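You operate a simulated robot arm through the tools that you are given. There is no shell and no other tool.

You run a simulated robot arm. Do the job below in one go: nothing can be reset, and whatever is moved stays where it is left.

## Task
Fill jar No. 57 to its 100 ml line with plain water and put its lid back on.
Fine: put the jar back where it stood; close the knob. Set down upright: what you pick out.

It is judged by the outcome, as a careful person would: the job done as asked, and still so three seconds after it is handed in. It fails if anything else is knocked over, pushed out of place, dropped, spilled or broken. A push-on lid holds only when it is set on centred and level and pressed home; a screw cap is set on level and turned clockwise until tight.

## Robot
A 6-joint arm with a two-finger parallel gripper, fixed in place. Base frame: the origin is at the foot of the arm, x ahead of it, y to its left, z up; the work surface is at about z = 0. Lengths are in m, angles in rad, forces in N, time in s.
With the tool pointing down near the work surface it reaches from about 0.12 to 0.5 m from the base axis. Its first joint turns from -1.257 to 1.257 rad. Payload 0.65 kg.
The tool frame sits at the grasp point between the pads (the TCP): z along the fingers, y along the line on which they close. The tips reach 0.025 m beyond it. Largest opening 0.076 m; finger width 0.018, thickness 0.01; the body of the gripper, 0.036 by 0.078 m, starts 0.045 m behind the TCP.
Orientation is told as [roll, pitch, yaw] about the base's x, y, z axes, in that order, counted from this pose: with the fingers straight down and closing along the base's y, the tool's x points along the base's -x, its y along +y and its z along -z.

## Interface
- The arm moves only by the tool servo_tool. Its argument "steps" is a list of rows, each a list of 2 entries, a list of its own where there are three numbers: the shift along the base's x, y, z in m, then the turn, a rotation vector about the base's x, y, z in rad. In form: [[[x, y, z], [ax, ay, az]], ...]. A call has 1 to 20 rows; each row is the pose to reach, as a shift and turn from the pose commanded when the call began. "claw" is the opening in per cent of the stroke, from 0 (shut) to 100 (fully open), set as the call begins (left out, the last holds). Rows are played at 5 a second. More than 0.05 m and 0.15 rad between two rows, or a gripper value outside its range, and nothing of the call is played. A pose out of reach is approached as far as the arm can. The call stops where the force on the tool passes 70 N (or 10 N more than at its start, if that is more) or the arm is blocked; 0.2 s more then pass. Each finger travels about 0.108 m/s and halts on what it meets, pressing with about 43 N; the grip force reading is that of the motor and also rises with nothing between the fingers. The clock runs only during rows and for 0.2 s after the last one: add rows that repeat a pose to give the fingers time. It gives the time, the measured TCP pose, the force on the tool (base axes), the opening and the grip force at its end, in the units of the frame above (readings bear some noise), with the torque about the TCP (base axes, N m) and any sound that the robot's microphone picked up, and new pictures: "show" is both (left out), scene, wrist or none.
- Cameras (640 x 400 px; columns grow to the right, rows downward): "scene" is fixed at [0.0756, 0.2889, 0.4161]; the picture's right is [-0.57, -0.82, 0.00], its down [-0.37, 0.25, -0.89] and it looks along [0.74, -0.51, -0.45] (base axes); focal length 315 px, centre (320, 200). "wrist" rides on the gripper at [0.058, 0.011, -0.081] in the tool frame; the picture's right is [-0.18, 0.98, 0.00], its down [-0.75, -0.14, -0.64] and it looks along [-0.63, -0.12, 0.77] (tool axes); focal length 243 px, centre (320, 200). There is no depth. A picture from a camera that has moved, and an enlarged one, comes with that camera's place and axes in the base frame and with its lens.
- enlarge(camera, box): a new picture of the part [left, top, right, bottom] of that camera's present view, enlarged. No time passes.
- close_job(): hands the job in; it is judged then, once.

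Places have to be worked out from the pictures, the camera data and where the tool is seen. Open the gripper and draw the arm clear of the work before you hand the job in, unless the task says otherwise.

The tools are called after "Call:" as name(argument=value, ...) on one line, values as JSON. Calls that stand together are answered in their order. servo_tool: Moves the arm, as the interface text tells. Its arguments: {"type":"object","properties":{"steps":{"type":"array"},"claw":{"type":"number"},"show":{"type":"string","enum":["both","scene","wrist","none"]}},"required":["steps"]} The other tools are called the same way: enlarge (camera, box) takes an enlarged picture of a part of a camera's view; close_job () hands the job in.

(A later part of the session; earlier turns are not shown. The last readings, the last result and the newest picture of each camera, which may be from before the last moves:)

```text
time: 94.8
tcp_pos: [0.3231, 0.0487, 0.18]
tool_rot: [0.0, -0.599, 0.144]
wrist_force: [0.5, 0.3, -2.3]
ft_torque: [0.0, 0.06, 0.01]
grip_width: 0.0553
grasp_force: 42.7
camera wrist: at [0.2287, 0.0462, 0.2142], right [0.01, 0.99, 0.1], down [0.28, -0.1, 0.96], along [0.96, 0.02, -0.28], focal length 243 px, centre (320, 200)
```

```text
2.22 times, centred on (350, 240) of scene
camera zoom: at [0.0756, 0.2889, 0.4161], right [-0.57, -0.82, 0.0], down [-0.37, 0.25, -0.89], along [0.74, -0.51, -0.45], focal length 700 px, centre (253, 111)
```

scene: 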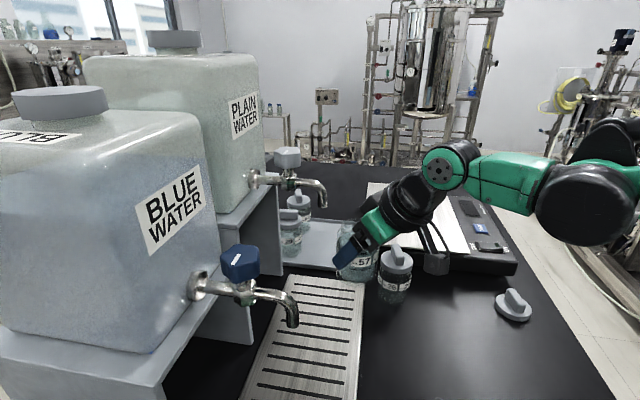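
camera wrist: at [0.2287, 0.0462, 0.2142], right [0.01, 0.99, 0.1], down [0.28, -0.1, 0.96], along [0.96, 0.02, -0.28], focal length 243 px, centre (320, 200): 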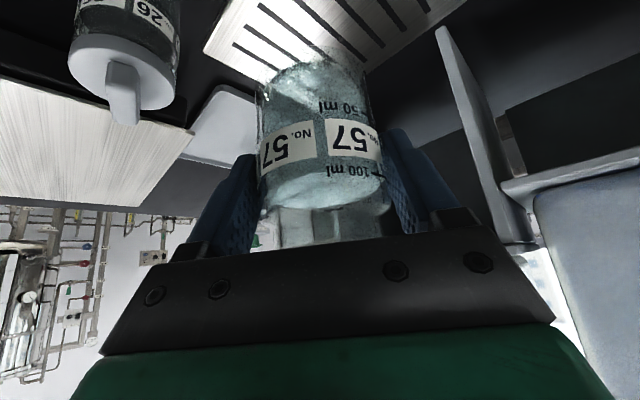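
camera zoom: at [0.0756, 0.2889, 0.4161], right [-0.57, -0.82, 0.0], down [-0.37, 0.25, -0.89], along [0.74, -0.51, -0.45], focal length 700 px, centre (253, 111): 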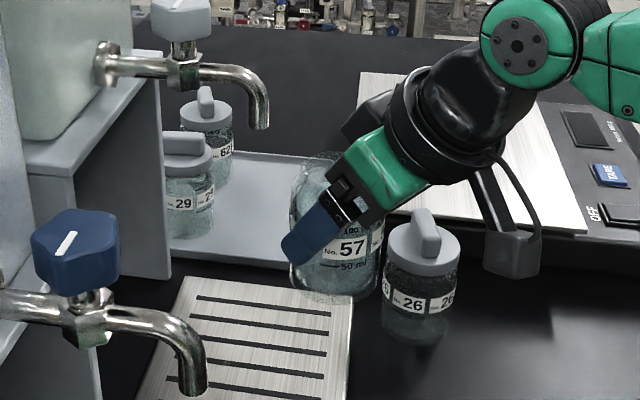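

Everything is clear: the grille is dry and the jar is upright. I swing slowly back around the base to jar 57's original azimuth, keeping the base of the jar above jar 26.

Call:
servo_tool(steps=[[[0.0008, -0.0065, 0], [0, 0, -0.02]], [[0.0022, -0.0208, 0], [0, 0, -0.0633]], [[0.003, -0.0418, 0], [0, 0, -0.1266]], [[0.0026, -0.0627, 0], [0, 0, -0.1899]], [[0.0008, -0.0835, 0], [0, 0, -0.2532]], [[-0.0024, -0.1042, 0], [0, 0, -0.3165]], [[-0.0069, -0.1245, 0], [0, 0, -0.3798]], [[-0.0127, -0.1446, 0], [0, 0, -0.4431]], [[-0.0197, -0.1642, 0], [0, 0, -0.5064]], [[-0.028, -0.1833, 0], [0, 0, -0.5697]], [[-0.0345, -0.1965, 0], [0, 0, -0.615]], [[-0.0375, -0.2018, 0], [0, 0, -0.633]], [[-0.0375, -0.2018, 0], [0, 0, -0.633]]], claw=0, show="both")

Call:
enlarge(camera="scene", box=[380, 150, 560, 330])

```text
time: 97.6
tcp_pos: [0.2862, -0.1535, 0.1816]
tool_rot: [-0.002, -0.6, -0.489]
wrist_force: [0.0, 0.7, -3.2]
ft_torque: [-0.01, -0.01, 0.0]
grip_width: 0.0548
grasp_force: 43.2
camera wrist: at [0.2088, -0.1001, 0.2153], right [0.6, 0.8, 0.1], down [0.16, -0.25, 0.96], along [0.79, -0.55, -0.28], focal length 243 px, centre (320, 200)
```

scene: 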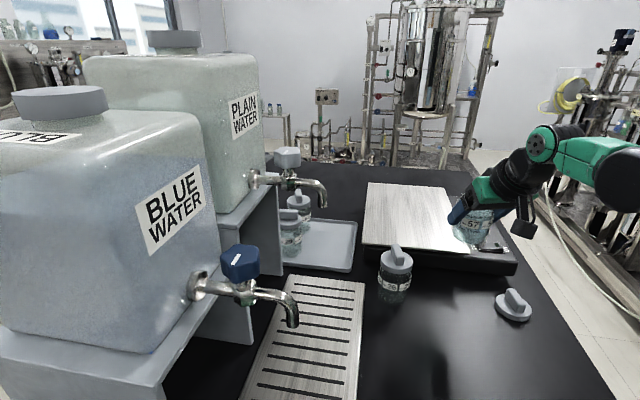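
wrist: 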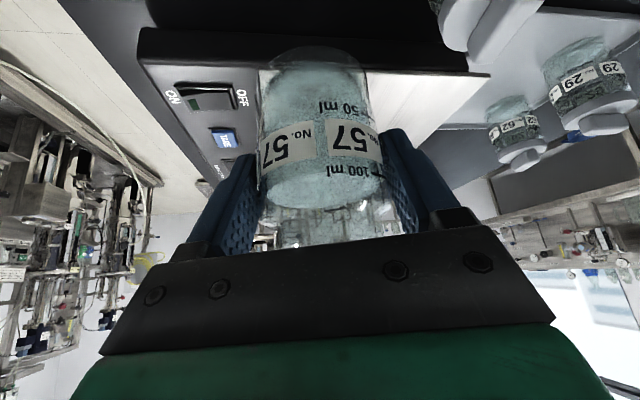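

```text
2.22 times, centred on (470, 240) of scene
camera zoom: at [0.0756, 0.2889, 0.4161], right [-0.57, -0.82, 0.0], down [-0.37, 0.25, -0.89], along [0.74, -0.51, -0.45], focal length 700 px, centre (-13, 111)
```

zoom: 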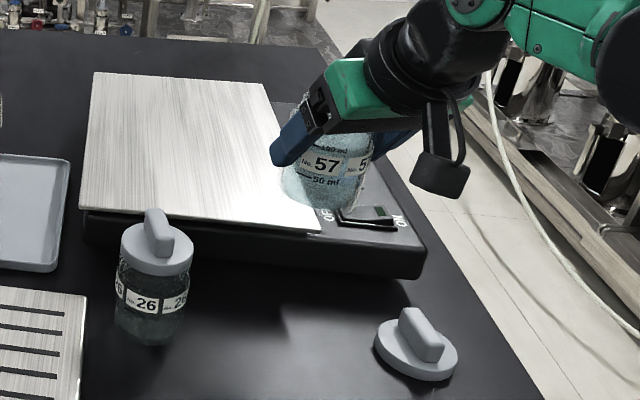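

Position matches the original pick-up pose within 1 mm. I correct that and lower the jar slowly to just above the bench.

Call:
servo_tool(steps=[[[-0.0004, 0.0005, -0.006], [0, 0, 0]], [[-0.0008, 0.0009, -0.02], [0, 0, 0]], [[-0.0008, 0.0009, -0.036], [0, 0, 0]], [[-0.0008, 0.0009, -0.054], [0, 0, 0]], [[-0.0008, 0.0009, -0.072], [0, 0, 0]], [[-0.0008, 0.0009, -0.089], [0, 0, 0]], [[-0.0008, 0.0009, -0.103], [0, 0, 0]], [[-0.0008, 0.0009, -0.113], [0, 0, 0]], [[-0.0008, 0.0009, -0.12], [0, 0, 0]], [[-0.0008, 0.0009, -0.122], [0, 0, 0]], [[-0.0008, 0.0009, -0.122], [0, 0, 0]]], claw=0, show="both")

Call:
enlarge(camera="scene", box=[420, 210, 560, 330])

```text
time: 100.0
tcp_pos: [0.285, -0.1526, 0.0592]
tool_rot: [0.0, -0.601, -0.489]
wrist_force: [-0.4, 0.3, -2.7]
ft_torque: [0.03, -0.01, 0.0]
grip_width: 0.0551
grasp_force: 42.9
camera wrist: at [0.2071, -0.0986, 0.0932], right [0.6, 0.8, 0.1], down [0.16, -0.25, 0.96], along [0.79, -0.55, -0.28], focal length 243 px, centre (320, 200)
```

scene: 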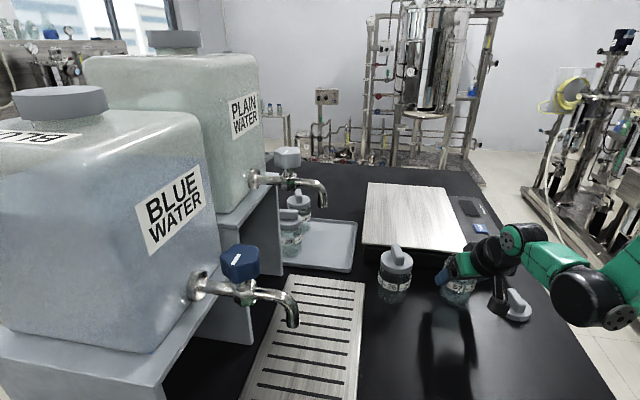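
wrist: 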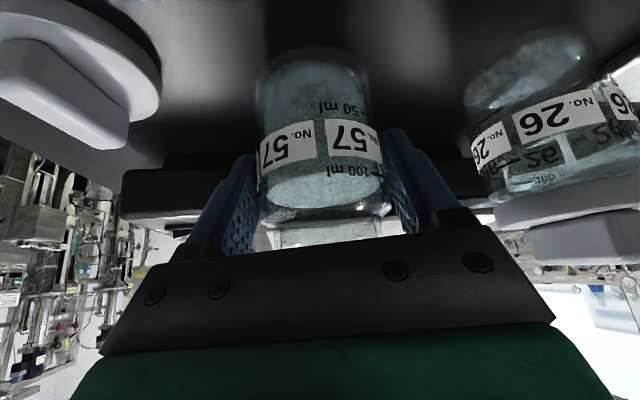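

```text
3.33 times, centred on (490, 270) of scene
camera zoom: at [0.0756, 0.2889, 0.4161], right [-0.57, -0.82, 0.0], down [-0.37, 0.25, -0.89], along [0.74, -0.51, -0.45], focal length 1049 px, centre (-247, -33)
```

zoom: 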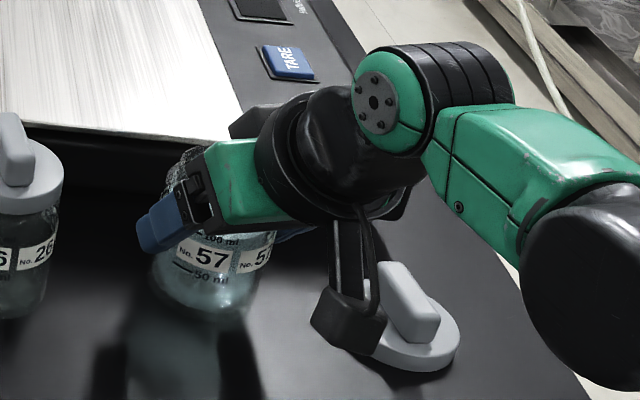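

The jar base is about 4 mm above the bench. I lower in 1 mm steps with a tiny xy correction until contact shows.

Call:
servo_tool(steps=[[[0.0009, -0.0006, -0.001], [0, 0, 0]], [[0.0009, -0.0006, -0.002], [0, 0, 0]], [[0.0009, -0.0006, -0.003], [0, 0, 0]], [[0.0009, -0.0006, -0.003], [0, 0, 0]]], claw=0, show="none")

Call:
servo_tool(steps=[[[0, 0, -0.0007], [0, 0, 0]], [[0, 0, -0.0014], [0, 0, 0]], [[0, 0, -0.0014], [0, 0, 0]]], claw=0, show="none")

```text
time: 101.0
tcp_pos: [0.2859, -0.1513, 0.0556]
tool_rot: [-0.001, -0.6, -0.489]
wrist_force: [-0.4, 0.8, -1.5]
ft_torque: [0.03, 0.04, 0.0]
grip_width: 0.0548
grasp_force: 43.0
```

```text
time: 101.8
tcp_pos: [0.2884, -0.154, 0.0542]
tool_rot: [-0.001, -0.6, -0.489]
wrist_force: [0.1, -0.5, -2.3]
ft_torque: [0.04, 0.04, -0.02]
grip_width: 0.0551
grasp_force: 43.3
```

No contact yet at z≈0.055. Another small step down, checking for the reach limit.

Call:
servo_tool(steps=[[[0, 0, -0.0006], [0, 0, 0]], [[0, 0, -0.0012], [0, 0, 0]], [[0, 0, -0.0012], [0, 0, 0]]], claw=0, show="wrist")

Call:
enlarge(camera="scene", box=[430, 250, 500, 320])

```text
time: 102.6
tcp_pos: [0.2874, -0.1538, 0.0533]
tool_rot: [0.001, -0.602, -0.489]
wrist_force: [1.5, 7.9, 28.7]
ft_torque: [0.18, -0.16, 0.09]
grip_width: 0.0549
grasp_force: 42.9
camera wrist: at [0.2086, -0.0995, 0.0877], right [0.59, 0.8, 0.11], down [0.16, -0.25, 0.96], along [0.79, -0.55, -0.27], focal length 243 px, centre (320, 200)
```

wrist: 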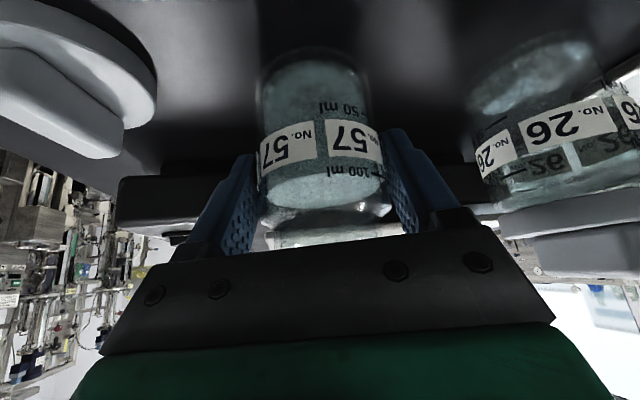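

```text
5.71 times, centred on (465, 285) of scene
camera zoom: at [0.0755, 0.289, 0.4161], right [-0.57, -0.82, 0.0], down [-0.37, 0.25, -0.89], along [0.74, -0.51, -0.45], focal length 1799 px, centre (-509, -286)
```

zoom: 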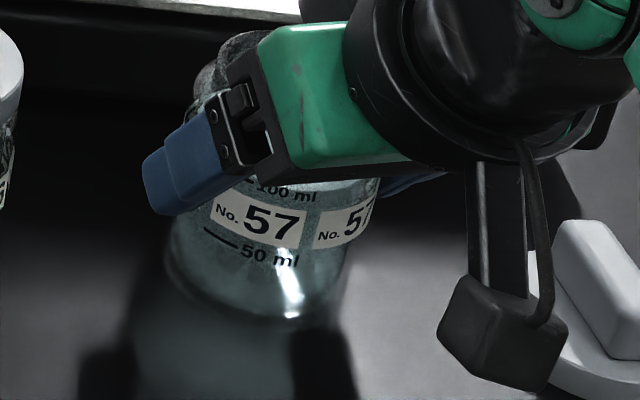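

Contact (29 N): the jar is back on the bench at its original spot. I ease off slightly and open the fingers.

Call:
servo_tool(steps=[[[0, 0, 0.0006], [0, 0, 0]], [[0, 0, 0.0006], [0, 0, 0]]], claw=0, show="none")

Call:
servo_tool(steps=[[[0, 0, 0], [0, 0, 0]], [[0, 0, 0], [0, 0, 0]], [[0, 0, 0], [0, 0, 0]]], claw=100, show="wrist")

Call:
enlarge(camera="scene", box=[420, 210, 560, 330])

```text
time: 103.2
tcp_pos: [0.2855, -0.1549, 0.0526]
tool_rot: [0.0, -0.599, -0.489]
wrist_force: [1.9, -1.5, 3.5]
ft_torque: [-0.07, -0.28, -0.03]
grip_width: 0.0551
grasp_force: 42.8
```

```text
time: 104.0
tcp_pos: [0.2868, -0.1538, 0.0546]
tool_rot: [0.002, -0.598, -0.49]
wrist_force: [0.4, 1.0, -0.6]
ft_torque: [0.01, 0.04, 0.03]
grip_width: 0.0758
grasp_force: 0.1
camera wrist: at [0.208, -0.0996, 0.0881], right [0.6, 0.8, 0.1], down [0.16, -0.25, 0.96], along [0.79, -0.55, -0.28], focal length 243 px, centre (320, 200)
```

wrist: 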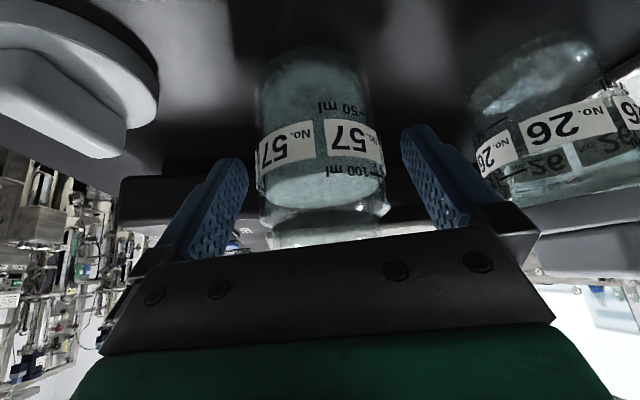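

```text
3.33 times, centred on (490, 270) of scene
camera zoom: at [0.0756, 0.2889, 0.4161], right [-0.57, -0.82, 0.0], down [-0.37, 0.25, -0.89], along [0.74, -0.51, -0.45], focal length 1049 px, centre (-247, -33)
```

zoom: 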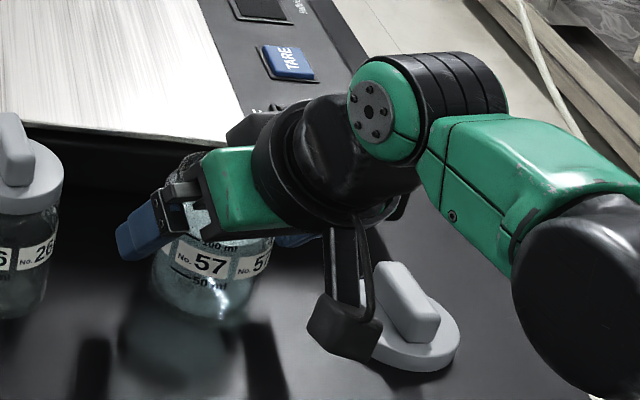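

Jar 57 is back in place with its label where it was. I rise straight up clear of the rim, then bring the tool vertical again.

Call:
servo_tool(steps=[[[0, 0, 0.015], [0, 0, 0]], [[0, 0, 0.035], [0, 0, 0]], [[0, 0, 0.065], [0, 0, 0]], [[0, 0, 0.1], [0, 0, 0]], [[0, 0, 0.14], [0, 0, 0]], [[-0.005, 0.0, 0.15], [0.0564, 0.1059, 0]], [[-0.01, 0.0, 0.15], [0.1128, 0.2119, 0]], [[-0.015, 0.0, 0.15], [0.1691, 0.3178, 0]], [[-0.015, 0.0, 0.15], [0.2255, 0.4238, 0]], [[-0.015, 0.0, 0.15], [0.2819, 0.5297, 0]], [[-0.015, 0.0, 0.15], [0.2819, 0.5297, 0]]], claw=100, show="both")

Call:
enlarge(camera="wrist", box=[180, 20, 400, 180])

Call:
enlarge(camera="scene", box=[420, 220, 560, 330])

```text
time: 106.4
tcp_pos: [0.2706, -0.1535, 0.2051]
tool_rot: [-0.001, 0.001, -0.488]
wrist_force: [-1.1, -0.6, 0.8]
ft_torque: [-0.03, 0.02, -0.02]
grip_width: 0.0759
grasp_force: 0.1
camera wrist: at [0.2236, -0.1155, 0.2855], right [0.62, 0.78, 0.0], down [0.6, -0.48, 0.64], along [0.5, -0.4, -0.77], focal length 243 px, centre (320, 200)
```

scene: 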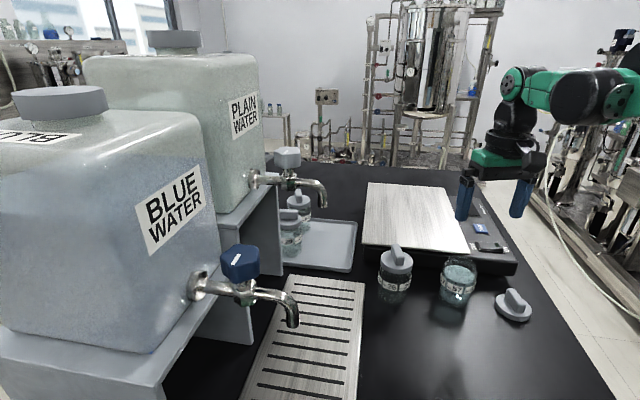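
wrist: 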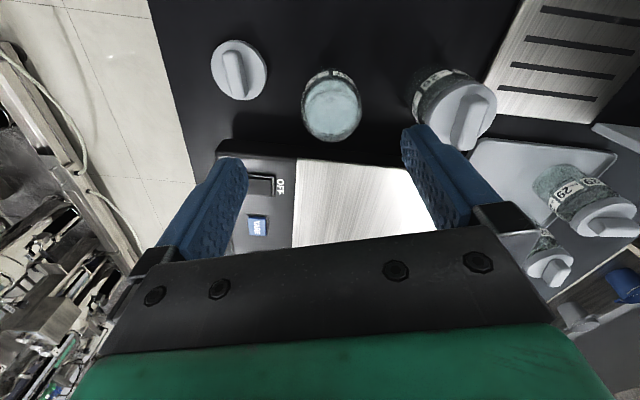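

```text
2.50 times, centred on (290, 100) of wrist
camera zoom: at [0.2236, -0.1155, 0.2855], right [0.62, 0.78, 0.0], down [0.6, -0.48, 0.64], along [0.5, -0.4, -0.77], focal length 606 px, centre (395, 450)
```

zoom: 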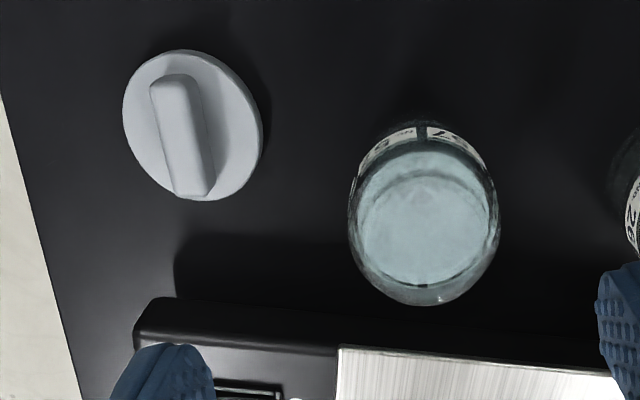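

```text
3.64 times, centred on (490, 275) of scene
camera zoom: at [0.0756, 0.2889, 0.4161], right [-0.57, -0.82, 0.0], down [-0.37, 0.25, -0.89], along [0.74, -0.51, -0.45], focal length 1145 px, centre (-298, -73)
```

zoom: 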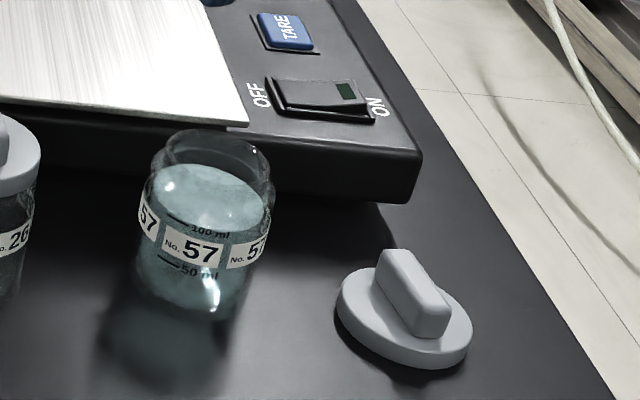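

The jar and lid are both clearly visible. I zoom on the jar's mouth and the lid handle to measure their positions accurately.

Call:
enlarge(camera="wrist", box=[295, 60, 370, 150])

Call:
enlarge(camera="wrist", box=[200, 30, 280, 110])

Call:
enlarge(camera="scene", box=[435, 245, 485, 310])

```text
4.44 times, centred on (332, 105) of wrist
camera zoom: at [0.2236, -0.1155, 0.2855], right [0.62, 0.78, 0.0], down [0.6, -0.48, 0.64], along [0.5, -0.4, -0.77], focal length 1078 px, centre (264, 622)
```

zoom: 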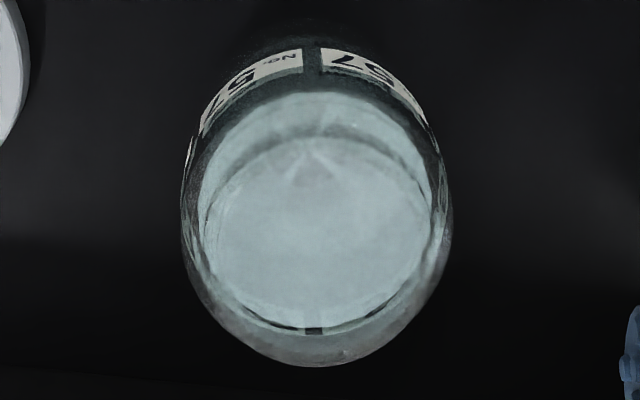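

```text
5.00 times, centred on (240, 70) of wrist
camera zoom: at [0.2236, -0.1155, 0.2855], right [0.62, 0.78, 0.0], down [0.6, -0.48, 0.64], along [0.5, -0.4, -0.77], focal length 1213 px, centre (720, 850)
```

zoom: 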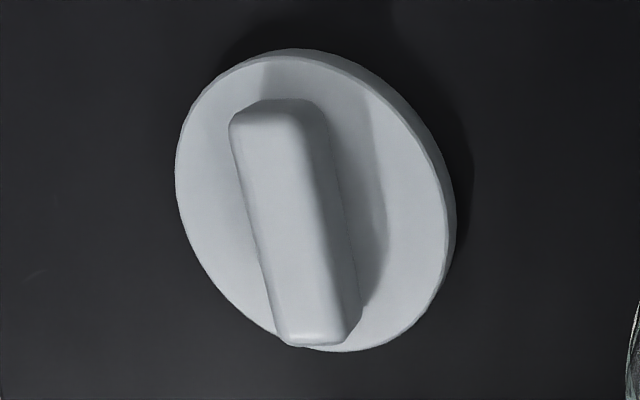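

```text
6.15 times, centred on (460, 278) of scene
camera zoom: at [0.0756, 0.2889, 0.4161], right [-0.57, -0.82, 0.0], down [-0.37, 0.25, -0.89], along [0.74, -0.51, -0.45], focal length 1937 px, centre (-542, -277)
```

zoom: 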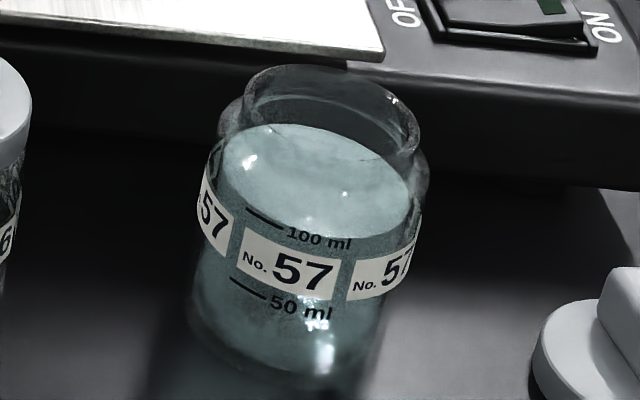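

Jar measures ≈(0.290, −0.1555), about 1.5 mm shifted from when the lid was gripped. Now I go above the lid at (0.214, −0.215) with yaw −0.65 and fingers at 60 %.

Call:
servo_tool(steps=[[[-0.019, -0.021, -0.005], [0, 0, -0.054]], [[-0.038, -0.042, -0.015], [0, 0, -0.108]], [[-0.0559, -0.0627, -0.03], [0, 0, -0.162]], [[-0.0559, -0.0627, -0.07], [0, 0, -0.162]], [[-0.0559, -0.0627, -0.11], [0, 0, -0.162]], [[-0.0559, -0.0627, -0.11], [0, 0, -0.162]]], claw=60, show="both")

Call:
enlarge(camera="wrist", box=[200, 80, 440, 240])

```text
time: 107.8
tcp_pos: [0.2153, -0.217, 0.0926]
tool_rot: [0.001, -0.001, -0.65]
wrist_force: [0.5, -0.2, 0.1]
ft_torque: [0.0, -0.04, -0.02]
grip_width: 0.0457
grasp_force: 0.0
camera wrist: at [0.1757, -0.1727, 0.1747], right [0.74, 0.67, 0.0], down [0.51, -0.57, 0.64], along [0.43, -0.48, -0.77], focal length 243 px, centre (320, 200)
```

scene: 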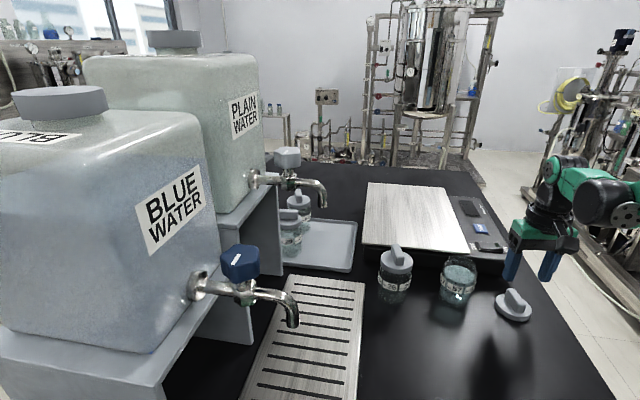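
wrist: 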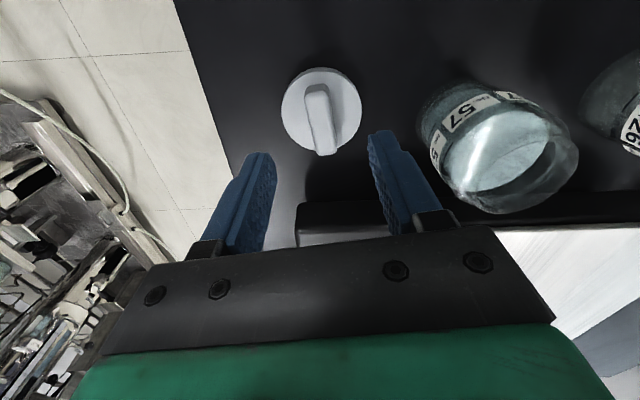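

```text
2.50 times, centred on (320, 160) of wrist
camera zoom: at [0.1757, -0.1727, 0.1747], right [0.74, 0.67, 0.0], down [0.51, -0.57, 0.64], along [0.43, -0.48, -0.77], focal length 606 px, centre (320, 300)
```

zoom: 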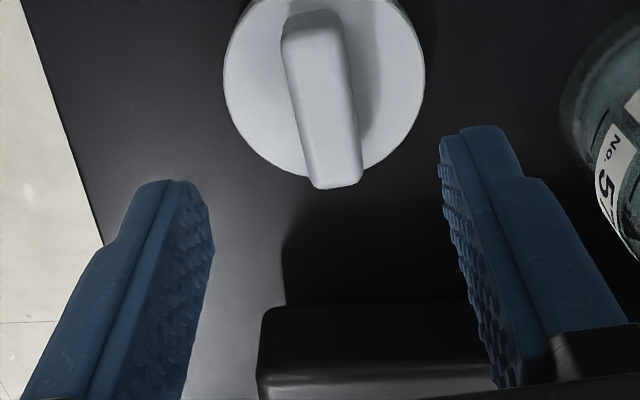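

I correct by (−1.4, +1.5) mm to match the release pose and descend over the handle to z≈0.0365.

Call:
servo_tool(steps=[[[-0.0014, 0.0015, -0.015], [0, 0, 0]], [[-0.0014, 0.0015, -0.035], [0, 0, 0]], [[-0.0014, 0.0015, -0.05], [0, 0, 0]], [[-0.0014, 0.0015, -0.057], [0, 0, 0]], [[-0.0014, 0.0015, -0.057], [0, 0, 0]]], claw=60, show="wrist")

Call:
enlarge(camera="wrist", box=[200, 80, 440, 240])

Call:
enlarge(camera="scene", box=[470, 230, 570, 330])

```text
time: 109.0
tcp_pos: [0.2136, -0.2139, 0.0363]
tool_rot: [0.002, 0.001, -0.651]
wrist_force: [1.3, -0.2, 0.2]
ft_torque: [0.0, -0.01, 0.01]
grip_width: 0.0455
grasp_force: 0.1
camera wrist: at [0.1738, -0.1701, 0.1177], right [0.74, 0.67, 0.0], down [0.51, -0.57, 0.64], along [0.43, -0.48, -0.77], focal length 243 px, centre (320, 200)
```

wrist: 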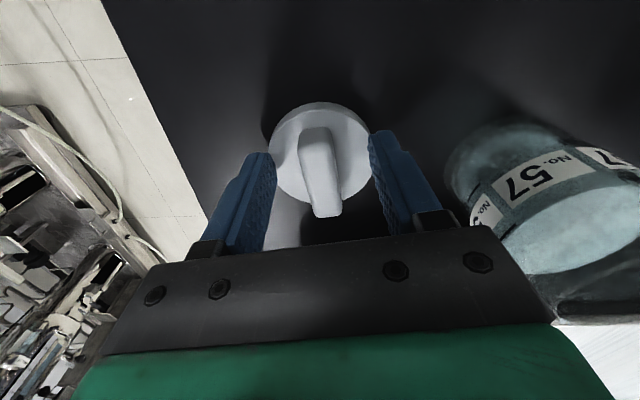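

```text
2.50 times, centred on (320, 160) of wrist
camera zoom: at [0.1738, -0.1701, 0.1177], right [0.74, 0.67, 0.0], down [0.51, -0.57, 0.64], along [0.43, -0.48, -0.77], focal length 606 px, centre (320, 300)
```

zoom: 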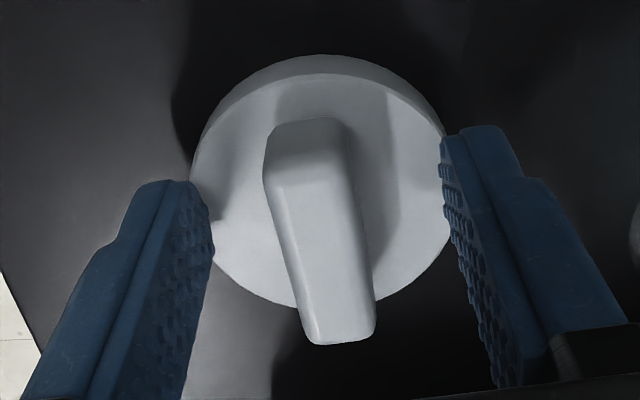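

```text
4.00 times, centred on (520, 280) of scene
camera zoom: at [0.0756, 0.2889, 0.4161], right [-0.57, -0.82, 0.0], down [-0.37, 0.25, -0.89], along [0.74, -0.51, -0.45], focal length 1259 px, centre (-480, -120)
```

zoom: 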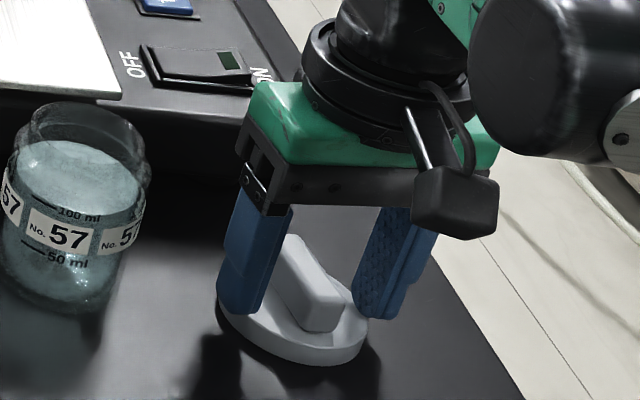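

Grip position is 1.1 mm short of the earlier one along the handle; I correct that and close on the handle.

Call:
servo_tool(steps=[[[0.0005, -0.0011, 0], [0, 0, 0]], [[0.0005, -0.0011, 0], [0, 0, 0]]], claw=60, show="none")

Call:
servo_tool(steps=[[[0, 0, 0], [0, 0, 0]], [[0, 0, 0], [0, 0, 0]], [[0, 0, 0], [0, 0, 0]], [[0, 0, 0], [0, 0, 0]]], claw=0, show="wrist")

Call:
enlarge(camera="wrist", box=[200, 80, 440, 240])

```text
time: 109.6
tcp_pos: [0.2147, -0.2159, 0.0374]
tool_rot: [-0.001, 0.001, -0.652]
wrist_force: [0.5, -0.4, 1.0]
ft_torque: [0.03, -0.01, 0.01]
grip_width: 0.0457
grasp_force: 0.0
```

```text
time: 110.6
tcp_pos: [0.2133, -0.2162, 0.0364]
tool_rot: [0.002, -0.001, -0.651]
wrist_force: [-0.2, 0.0, -0.6]
ft_torque: [0.0, -0.02, 0.0]
grip_width: 0.0134
grasp_force: 33.2
camera wrist: at [0.1739, -0.1714, 0.1179], right [0.74, 0.67, 0.0], down [0.51, -0.57, 0.64], along [0.43, -0.48, -0.77], focal length 243 px, centre (320, 200)
```

wrist: 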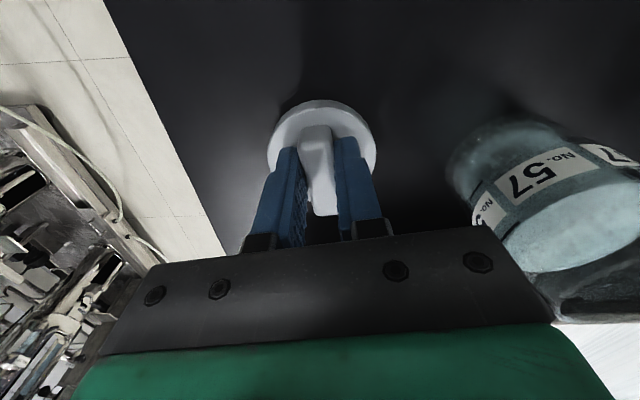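

```text
2.50 times, centred on (320, 160) of wrist
camera zoom: at [0.1739, -0.1714, 0.1179], right [0.74, 0.67, 0.0], down [0.51, -0.57, 0.64], along [0.43, -0.48, -0.77], focal length 606 px, centre (320, 300)
```

zoom: 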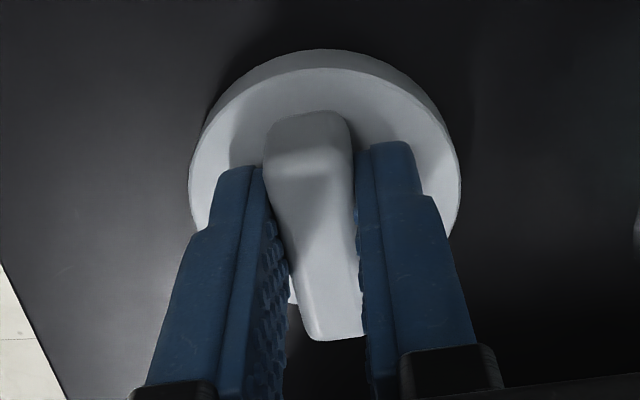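

Lid gripped as before. I lift it up and carry it above jar 57, to TCP ≈(0.2891, −0.1552), stopping well above the rim to check centring.

Call:
servo_tool(steps=[[[0, 0, 0.01], [0, 0, 0]], [[0, 0, 0.04], [0, 0, 0]], [[0, 0, 0.08], [0, 0, 0]], [[0, 0, 0.115], [0, 0, 0]], [[0.015, 0.012, 0.13], [0, 0, 0]], [[0.04, 0.032, 0.13], [0, 0, 0]], [[0.063, 0.05, 0.13], [0, 0, 0]], [[0.0757, 0.0601, 0.125], [0, 0, 0]], [[0.0757, 0.0601, 0.11], [0, 0, 0]], [[0.0757, 0.0601, 0.11], [0, 0, 0]]], claw=0, show="both")

Call:
enlarge(camera="scene", box=[425, 210, 505, 310])

Call:
enlarge(camera="wrist", box=[220, 20, 420, 180])

```text
time: 112.8
tcp_pos: [0.2887, -0.1563, 0.1472]
tool_rot: [0.001, -0.001, -0.651]
wrist_force: [0.1, 0.1, -1.1]
ft_torque: [0.01, -0.02, -0.05]
grip_width: 0.0133
grasp_force: 33.2
camera wrist: at [0.2491, -0.1109, 0.2282], right [0.74, 0.67, 0.0], down [0.51, -0.57, 0.64], along [0.43, -0.48, -0.77], focal length 243 px, centre (320, 200)
```

scene: 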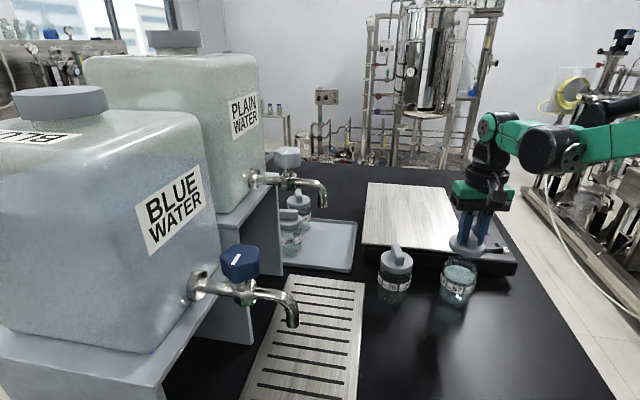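
wrist: 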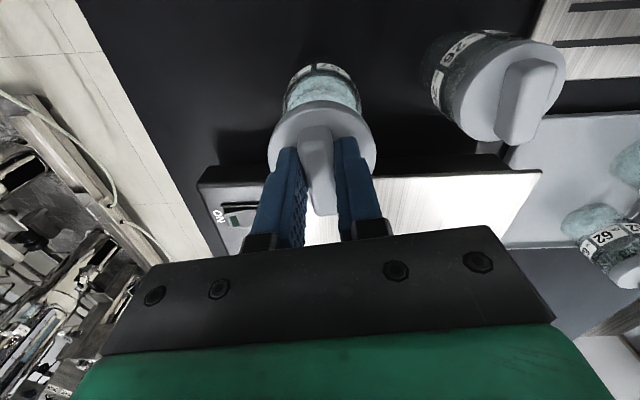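

```text
4.00 times, centred on (465, 260) of scene
camera zoom: at [0.0756, 0.2889, 0.4161], right [-0.57, -0.82, 0.0], down [-0.37, 0.25, -0.89], along [0.74, -0.51, -0.45], focal length 1259 px, centre (-260, -40)
```

zoom: 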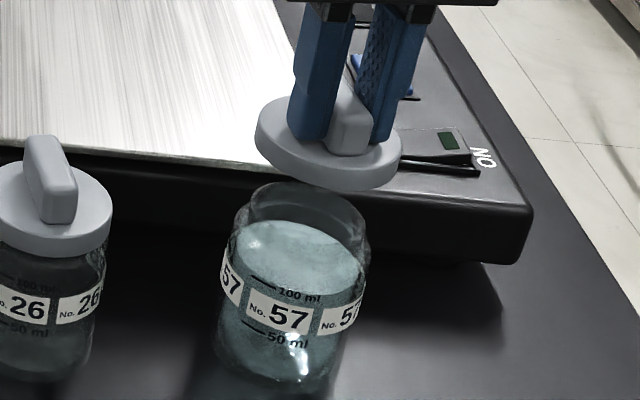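

```text
2.50 times, centred on (320, 100) of wrist
camera zoom: at [0.2491, -0.1109, 0.2282], right [0.74, 0.67, 0.0], down [0.51, -0.57, 0.64], along [0.43, -0.48, -0.77], focal length 606 px, centre (320, 450)
```

zoom: 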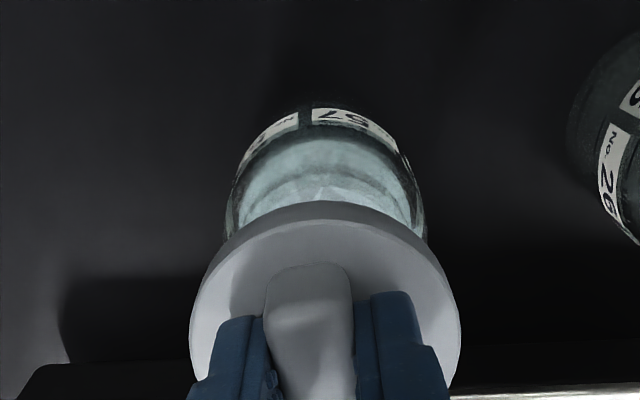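

Tangentially the lid and jar are aligned to <1 mm in the wrist view. I zoom on the scene view to check the radial alignment between lid and rim.

Call:
enlarge(camera="scene", box=[440, 225, 490, 290])

```text
6.15 times, centred on (465, 258) of scene
camera zoom: at [0.0756, 0.2889, 0.4161], right [-0.57, -0.82, 0.0], down [-0.37, 0.25, -0.89], along [0.74, -0.51, -0.45], focal length 1937 px, centre (-572, -154)
```

zoom: 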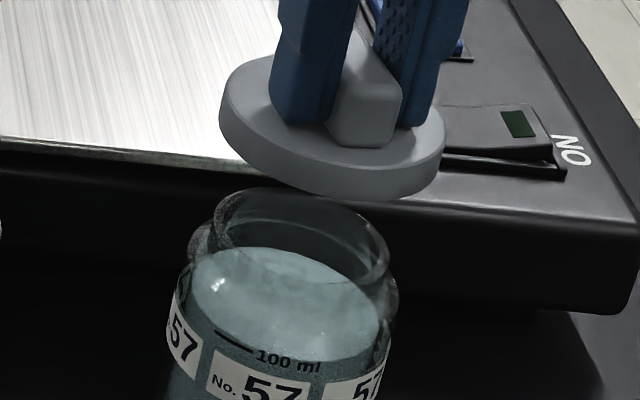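

Analysis of grip and jar displacement suggests a final nudge of (+0.6, −0.4) mm. I apply it and lower the lid to just above the seated height.

Call:
servo_tool(steps=[[[0.0006, -0.0004, -0.008], [0, 0, 0]], [[0.0006, -0.0004, -0.018], [0, 0, 0]], [[0.0006, -0.0004, -0.024], [0, 0, 0]], [[0.0006, -0.0004, -0.024], [0, 0, 0]]], claw=0, show="both")

Call:
enlarge(camera="scene", box=[435, 235, 485, 300])

Call:
enlarge(camera="wrist", box=[240, 40, 400, 168])

```text
time: 113.8
tcp_pos: [0.2908, -0.1542, 0.1221]
tool_rot: [0.0, 0.0, -0.65]
wrist_force: [0.0, 0.3, -0.7]
ft_torque: [0.02, 0.01, 0.03]
grip_width: 0.0133
grasp_force: 33.3
camera wrist: at [0.2497, -0.111, 0.2037], right [0.74, 0.67, 0.0], down [0.51, -0.57, 0.64], along [0.43, -0.48, -0.77], focal length 243 px, centre (320, 200)
```

scene: 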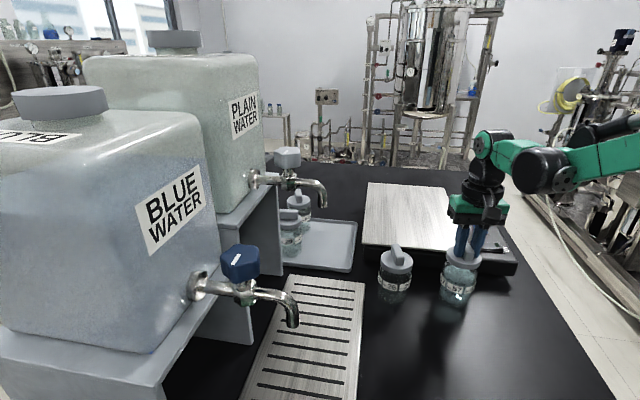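
wrist: 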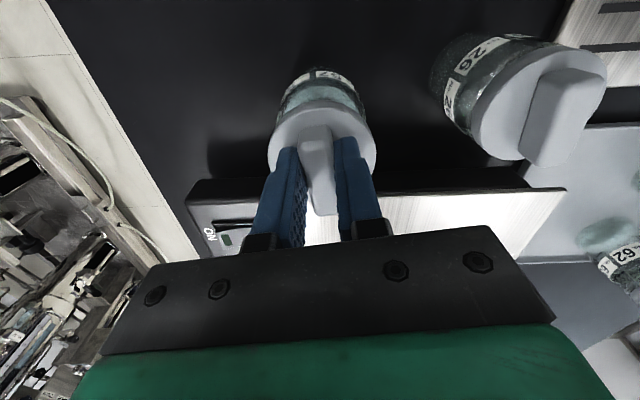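

```text
6.15 times, centred on (460, 268) of scene
camera zoom: at [0.0756, 0.2889, 0.4161], right [-0.57, -0.82, 0.0], down [-0.37, 0.25, -0.89], along [0.74, -0.51, -0.45], focal length 1937 px, centre (-542, -215)
```

zoom: 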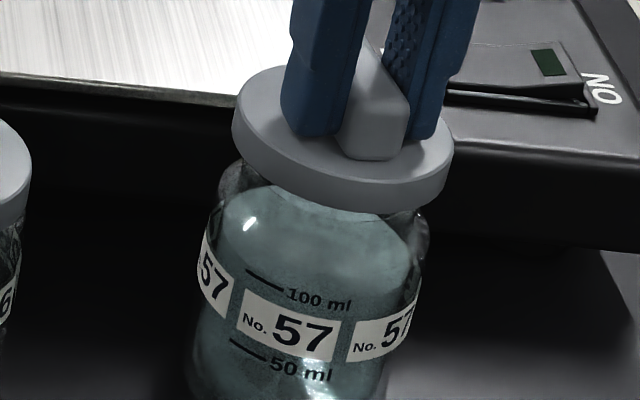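

```text
3.12 times, centred on (320, 104) of wrist
camera zoom: at [0.2497, -0.111, 0.2037], right [0.74, 0.67, 0.0], down [0.51, -0.57, 0.64], along [0.43, -0.48, -0.77], focal length 758 px, centre (320, 500)
```

zoom: 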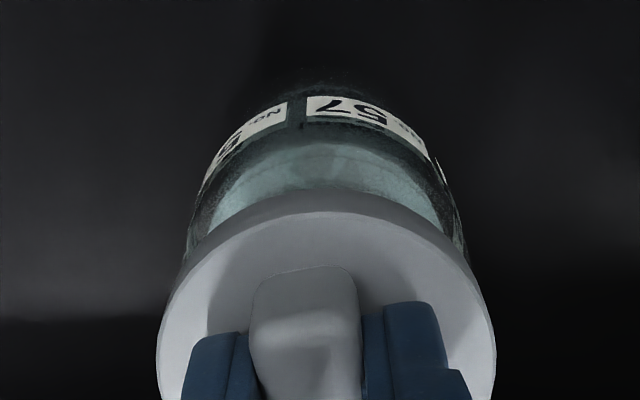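

The lid is over the mouth, centred in both views. I lower in 2 mm steps toward the seat, monitoring force.

Call:
servo_tool(steps=[[[0.0001, -0.0002, -0.003], [0, 0, 0]], [[0.0001, -0.0002, -0.006], [0, 0, 0]], [[0.0001, -0.0002, -0.008], [0, 0, 0]], [[0.0001, -0.0002, -0.008], [0, 0, 0]]], claw=0, show="none")

Call:
servo_tool(steps=[[[0, 0, -0.001], [0, 0, 0]], [[0, 0, -0.002], [0, 0, 0]], [[0, 0, -0.002], [0, 0, 0]]], claw=0, show="none")

```text
time: 114.8
tcp_pos: [0.2896, -0.1552, 0.1141]
tool_rot: [0.001, 0.0, -0.653]
wrist_force: [-0.8, 0.5, 0.1]
ft_torque: [0.0, 0.0, -0.01]
grip_width: 0.0134
grasp_force: 33.6
```

```text
time: 115.6
tcp_pos: [0.2893, -0.1555, 0.1135]
tool_rot: [0.0, -0.001, -0.653]
wrist_force: [1.2, 0.0, -0.7]
ft_torque: [-0.01, -0.04, 0.01]
grip_width: 0.0136
grasp_force: 33.7
```

No contact force yet at z≈0.113. Continuing in 1 mm steps.

Call:
servo_tool(steps=[[[0, 0, -0.001], [0, 0, 0]], [[0, 0, -0.002], [0, 0, 0]], [[0, 0, -0.002], [0, 0, 0]]], claw=0, show="none")

Call:
enlarge(camera="scene", box=[435, 235, 485, 300])

```text
time: 116.4
tcp_pos: [0.2914, -0.1564, 0.1101]
tool_rot: [-0.001, 0.002, -0.651]
wrist_force: [-1.2, 1.5, -0.2]
ft_torque: [0.04, -0.03, -0.01]
grip_width: 0.0138
grasp_force: 33.6
```

```text
6.15 times, centred on (460, 268) of scene
camera zoom: at [0.0756, 0.2889, 0.4161], right [-0.57, -0.82, 0.0], down [-0.37, 0.25, -0.89], along [0.74, -0.51, -0.45], focal length 1937 px, centre (-542, -215)
```

zoom: 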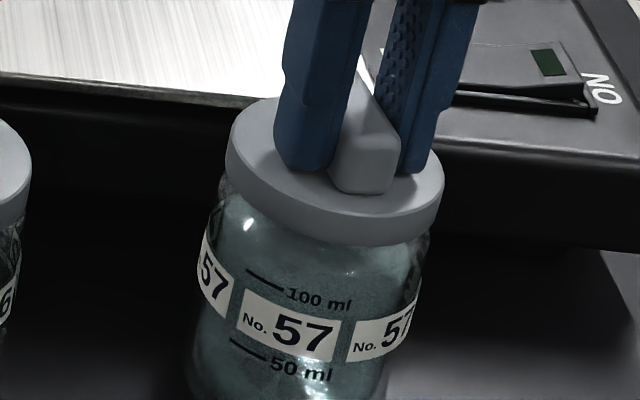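

Almost seated (TCP z≈0.1107 vs 0.109 originally). I press on down 1 mm at a time, watching for the snap.

Call:
servo_tool(steps=[[[0, 0, -0.0008], [0, 0, 0]], [[0, 0, -0.0016], [0, 0, 0]], [[0, 0, -0.0016], [0, 0, 0]]], claw=0, show="wrist")

Call:
enlarge(camera="scene", box=[435, 235, 485, 300])

```text
time: 117.2
tcp_pos: [0.2895, -0.1553, 0.1091]
tool_rot: [0.0, 0.001, -0.65]
wrist_force: [-1.3, 0.0, -0.4]
ft_torque: [0.05, 0.02, -0.01]
grip_width: 0.0136
grasp_force: 33.3
camera wrist: at [0.2503, -0.1118, 0.1907], right [0.74, 0.67, 0.0], down [0.51, -0.57, 0.64], along [0.43, -0.48, -0.77], focal length 243 px, centre (320, 200)
```

wrist: 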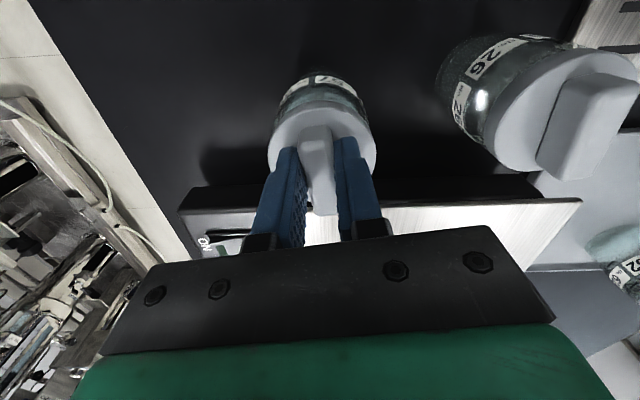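

```text
6.15 times, centred on (460, 268) of scene
camera zoom: at [0.0756, 0.2889, 0.4161], right [-0.57, -0.82, 0.0], down [-0.37, 0.25, -0.89], along [0.74, -0.51, -0.45], focal length 1937 px, centre (-542, -215)
```

zoom: 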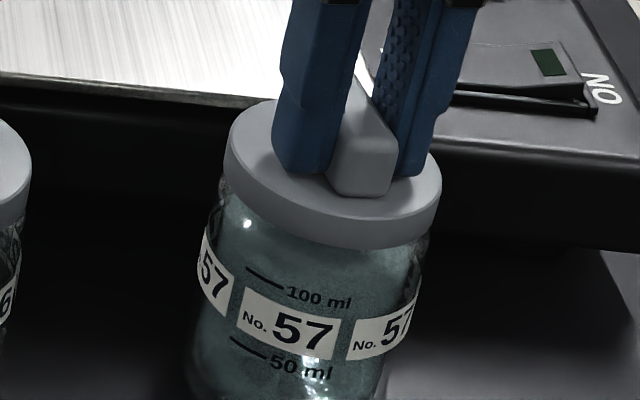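

No resistance yet at z≈0.1097. Continuing to press down gently.

Call:
servo_tool(steps=[[[-0.0004, 0.0004, -0.0006], [0, 0, 0]], [[-0.0004, 0.0004, -0.0012], [0, 0, 0]], [[-0.0004, 0.0004, -0.0012], [0, 0, 0]]], claw=0, show="none")

Call:
servo_tool(steps=[[[0, 0, -0.0006], [0, 0, 0]], [[0, 0, -0.0012], [0, 0, 0]], [[0, 0, -0.0012], [0, 0, 0]]], claw=0, show="wrist")

Call:
enlarge(camera="scene", box=[435, 235, 485, 300])

```text
time: 118.0
tcp_pos: [0.2917, -0.1562, 0.1079]
tool_rot: [0.0, 0.003, -0.652]
wrist_force: [0.2, 0.0, 0.1]
ft_torque: [0.02, 0.0, 0.0]
grip_width: 0.0134
grasp_force: 33.2
```

```text
time: 118.8
tcp_pos: [0.2902, -0.1551, 0.1073]
tool_rot: [-0.001, -0.001, -0.649]
wrist_force: [-9.1, 1.3, 52.6]
ft_torque: [0.0, 0.2, 0.02]
grip_width: 0.0135
grasp_force: 33.5
heard: snap
camera wrist: at [0.25, -0.1111, 0.1884], right [0.74, 0.67, 0.0], down [0.51, -0.57, 0.64], along [0.43, -0.48, -0.77], focal length 243 px, centre (320, 200)
```

wrist: 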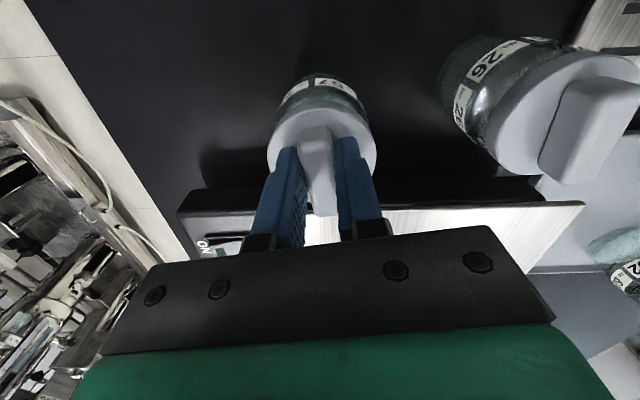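

```text
6.15 times, centred on (460, 268) of scene
camera zoom: at [0.0755, 0.289, 0.4161], right [-0.57, -0.82, 0.0], down [-0.37, 0.25, -0.89], along [0.74, -0.51, -0.45], focal length 1937 px, centre (-542, -215)
```

zoom: 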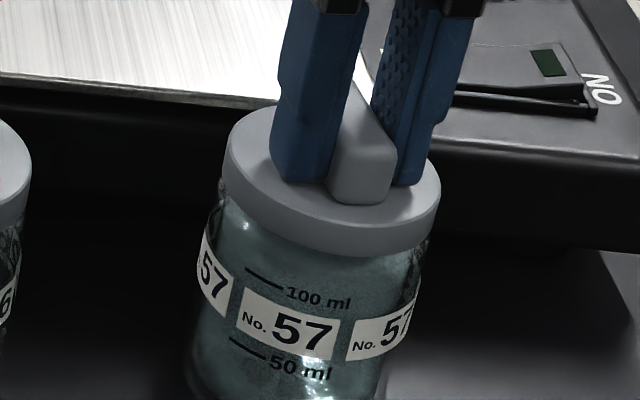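

A "snap" with 53 N: the lid is pressed home. I ease the downward load off in small steps before opening, so as not to pull the lid.

Call:
servo_tool(steps=[[[0, 0, 0.0005], [0, 0, 0]], [[0, 0, 0.0005], [0, 0, 0]]], claw=0, show="none")

```text
time: 119.4
tcp_pos: [0.2909, -0.1557, 0.107]
tool_rot: [0.001, -0.001, -0.651]
wrist_force: [-6.1, -4.1, 19.1]
ft_torque: [-0.11, 0.28, 0.0]
grip_width: 0.0133
grasp_force: 33.1
```

19 N remains; another 0.2 mm up, then I open the fingers.

Call:
servo_tool(steps=[[[0, 0, 0.0002], [0, 0, 0]], [[0, 0, 0.0002], [0, 0, 0]]], claw=0, show="none")

Call:
servo_tool(steps=[[[0, 0, 0], [0, 0, 0]], [[0, 0, 0], [0, 0, 0]], [[0, 0, 0], [0, 0, 0]]], claw=60, show="both")

Call:
enlarge(camera="scene", box=[435, 235, 485, 300])

```text
time: 120.0
tcp_pos: [0.2901, -0.1549, 0.1069]
tool_rot: [0.002, -0.001, -0.65]
wrist_force: [0.0, -0.2, 0.2]
ft_torque: [0.04, -0.02, -0.01]
grip_width: 0.0132
grasp_force: 32.9
heard: snap
```

```text
time: 120.8
tcp_pos: [0.2909, -0.1553, 0.1068]
tool_rot: [-0.002, 0.001, -0.651]
wrist_force: [-0.1, 1.7, -0.2]
ft_torque: [0.01, 0.02, 0.02]
grip_width: 0.0456
grasp_force: 0.0
heard: snap
camera wrist: at [0.2505, -0.1107, 0.1889], right [0.74, 0.67, 0.0], down [0.51, -0.57, 0.64], along [0.43, -0.48, -0.77], focal length 243 px, centre (320, 200)
```

scene: 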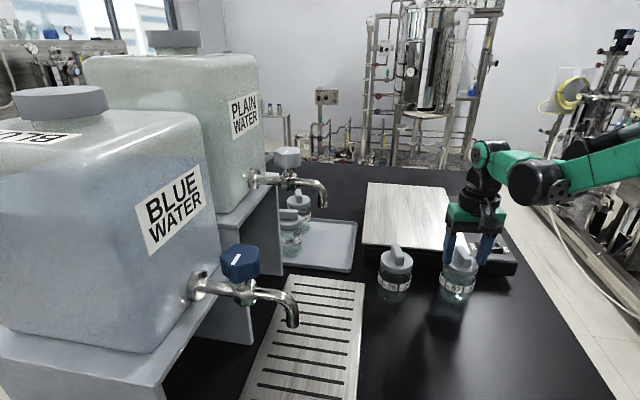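
wrist: 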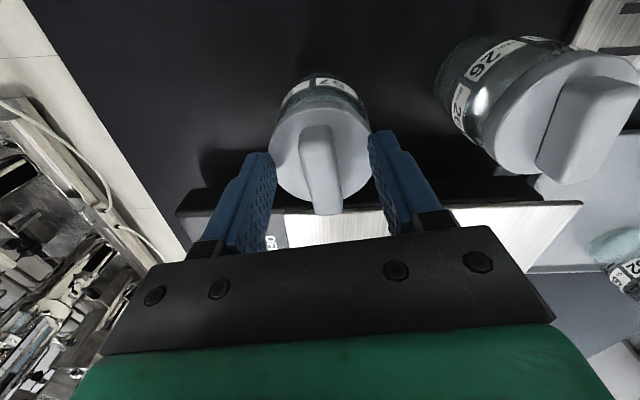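

```text
6.15 times, centred on (460, 268) of scene
camera zoom: at [0.0756, 0.2889, 0.4161], right [-0.57, -0.82, 0.0], down [-0.37, 0.25, -0.89], along [0.74, -0.51, -0.45], focal length 1937 px, centre (-542, -215)
```

zoom: 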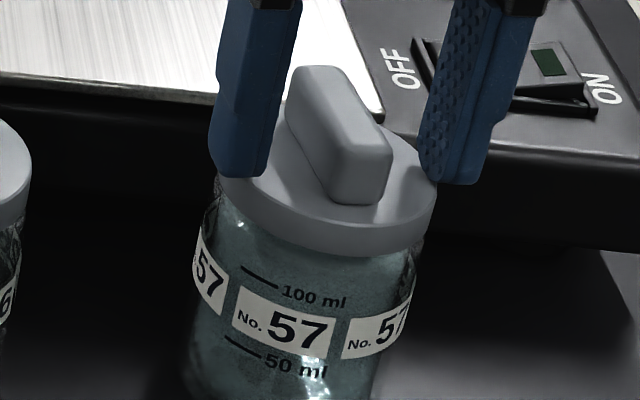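

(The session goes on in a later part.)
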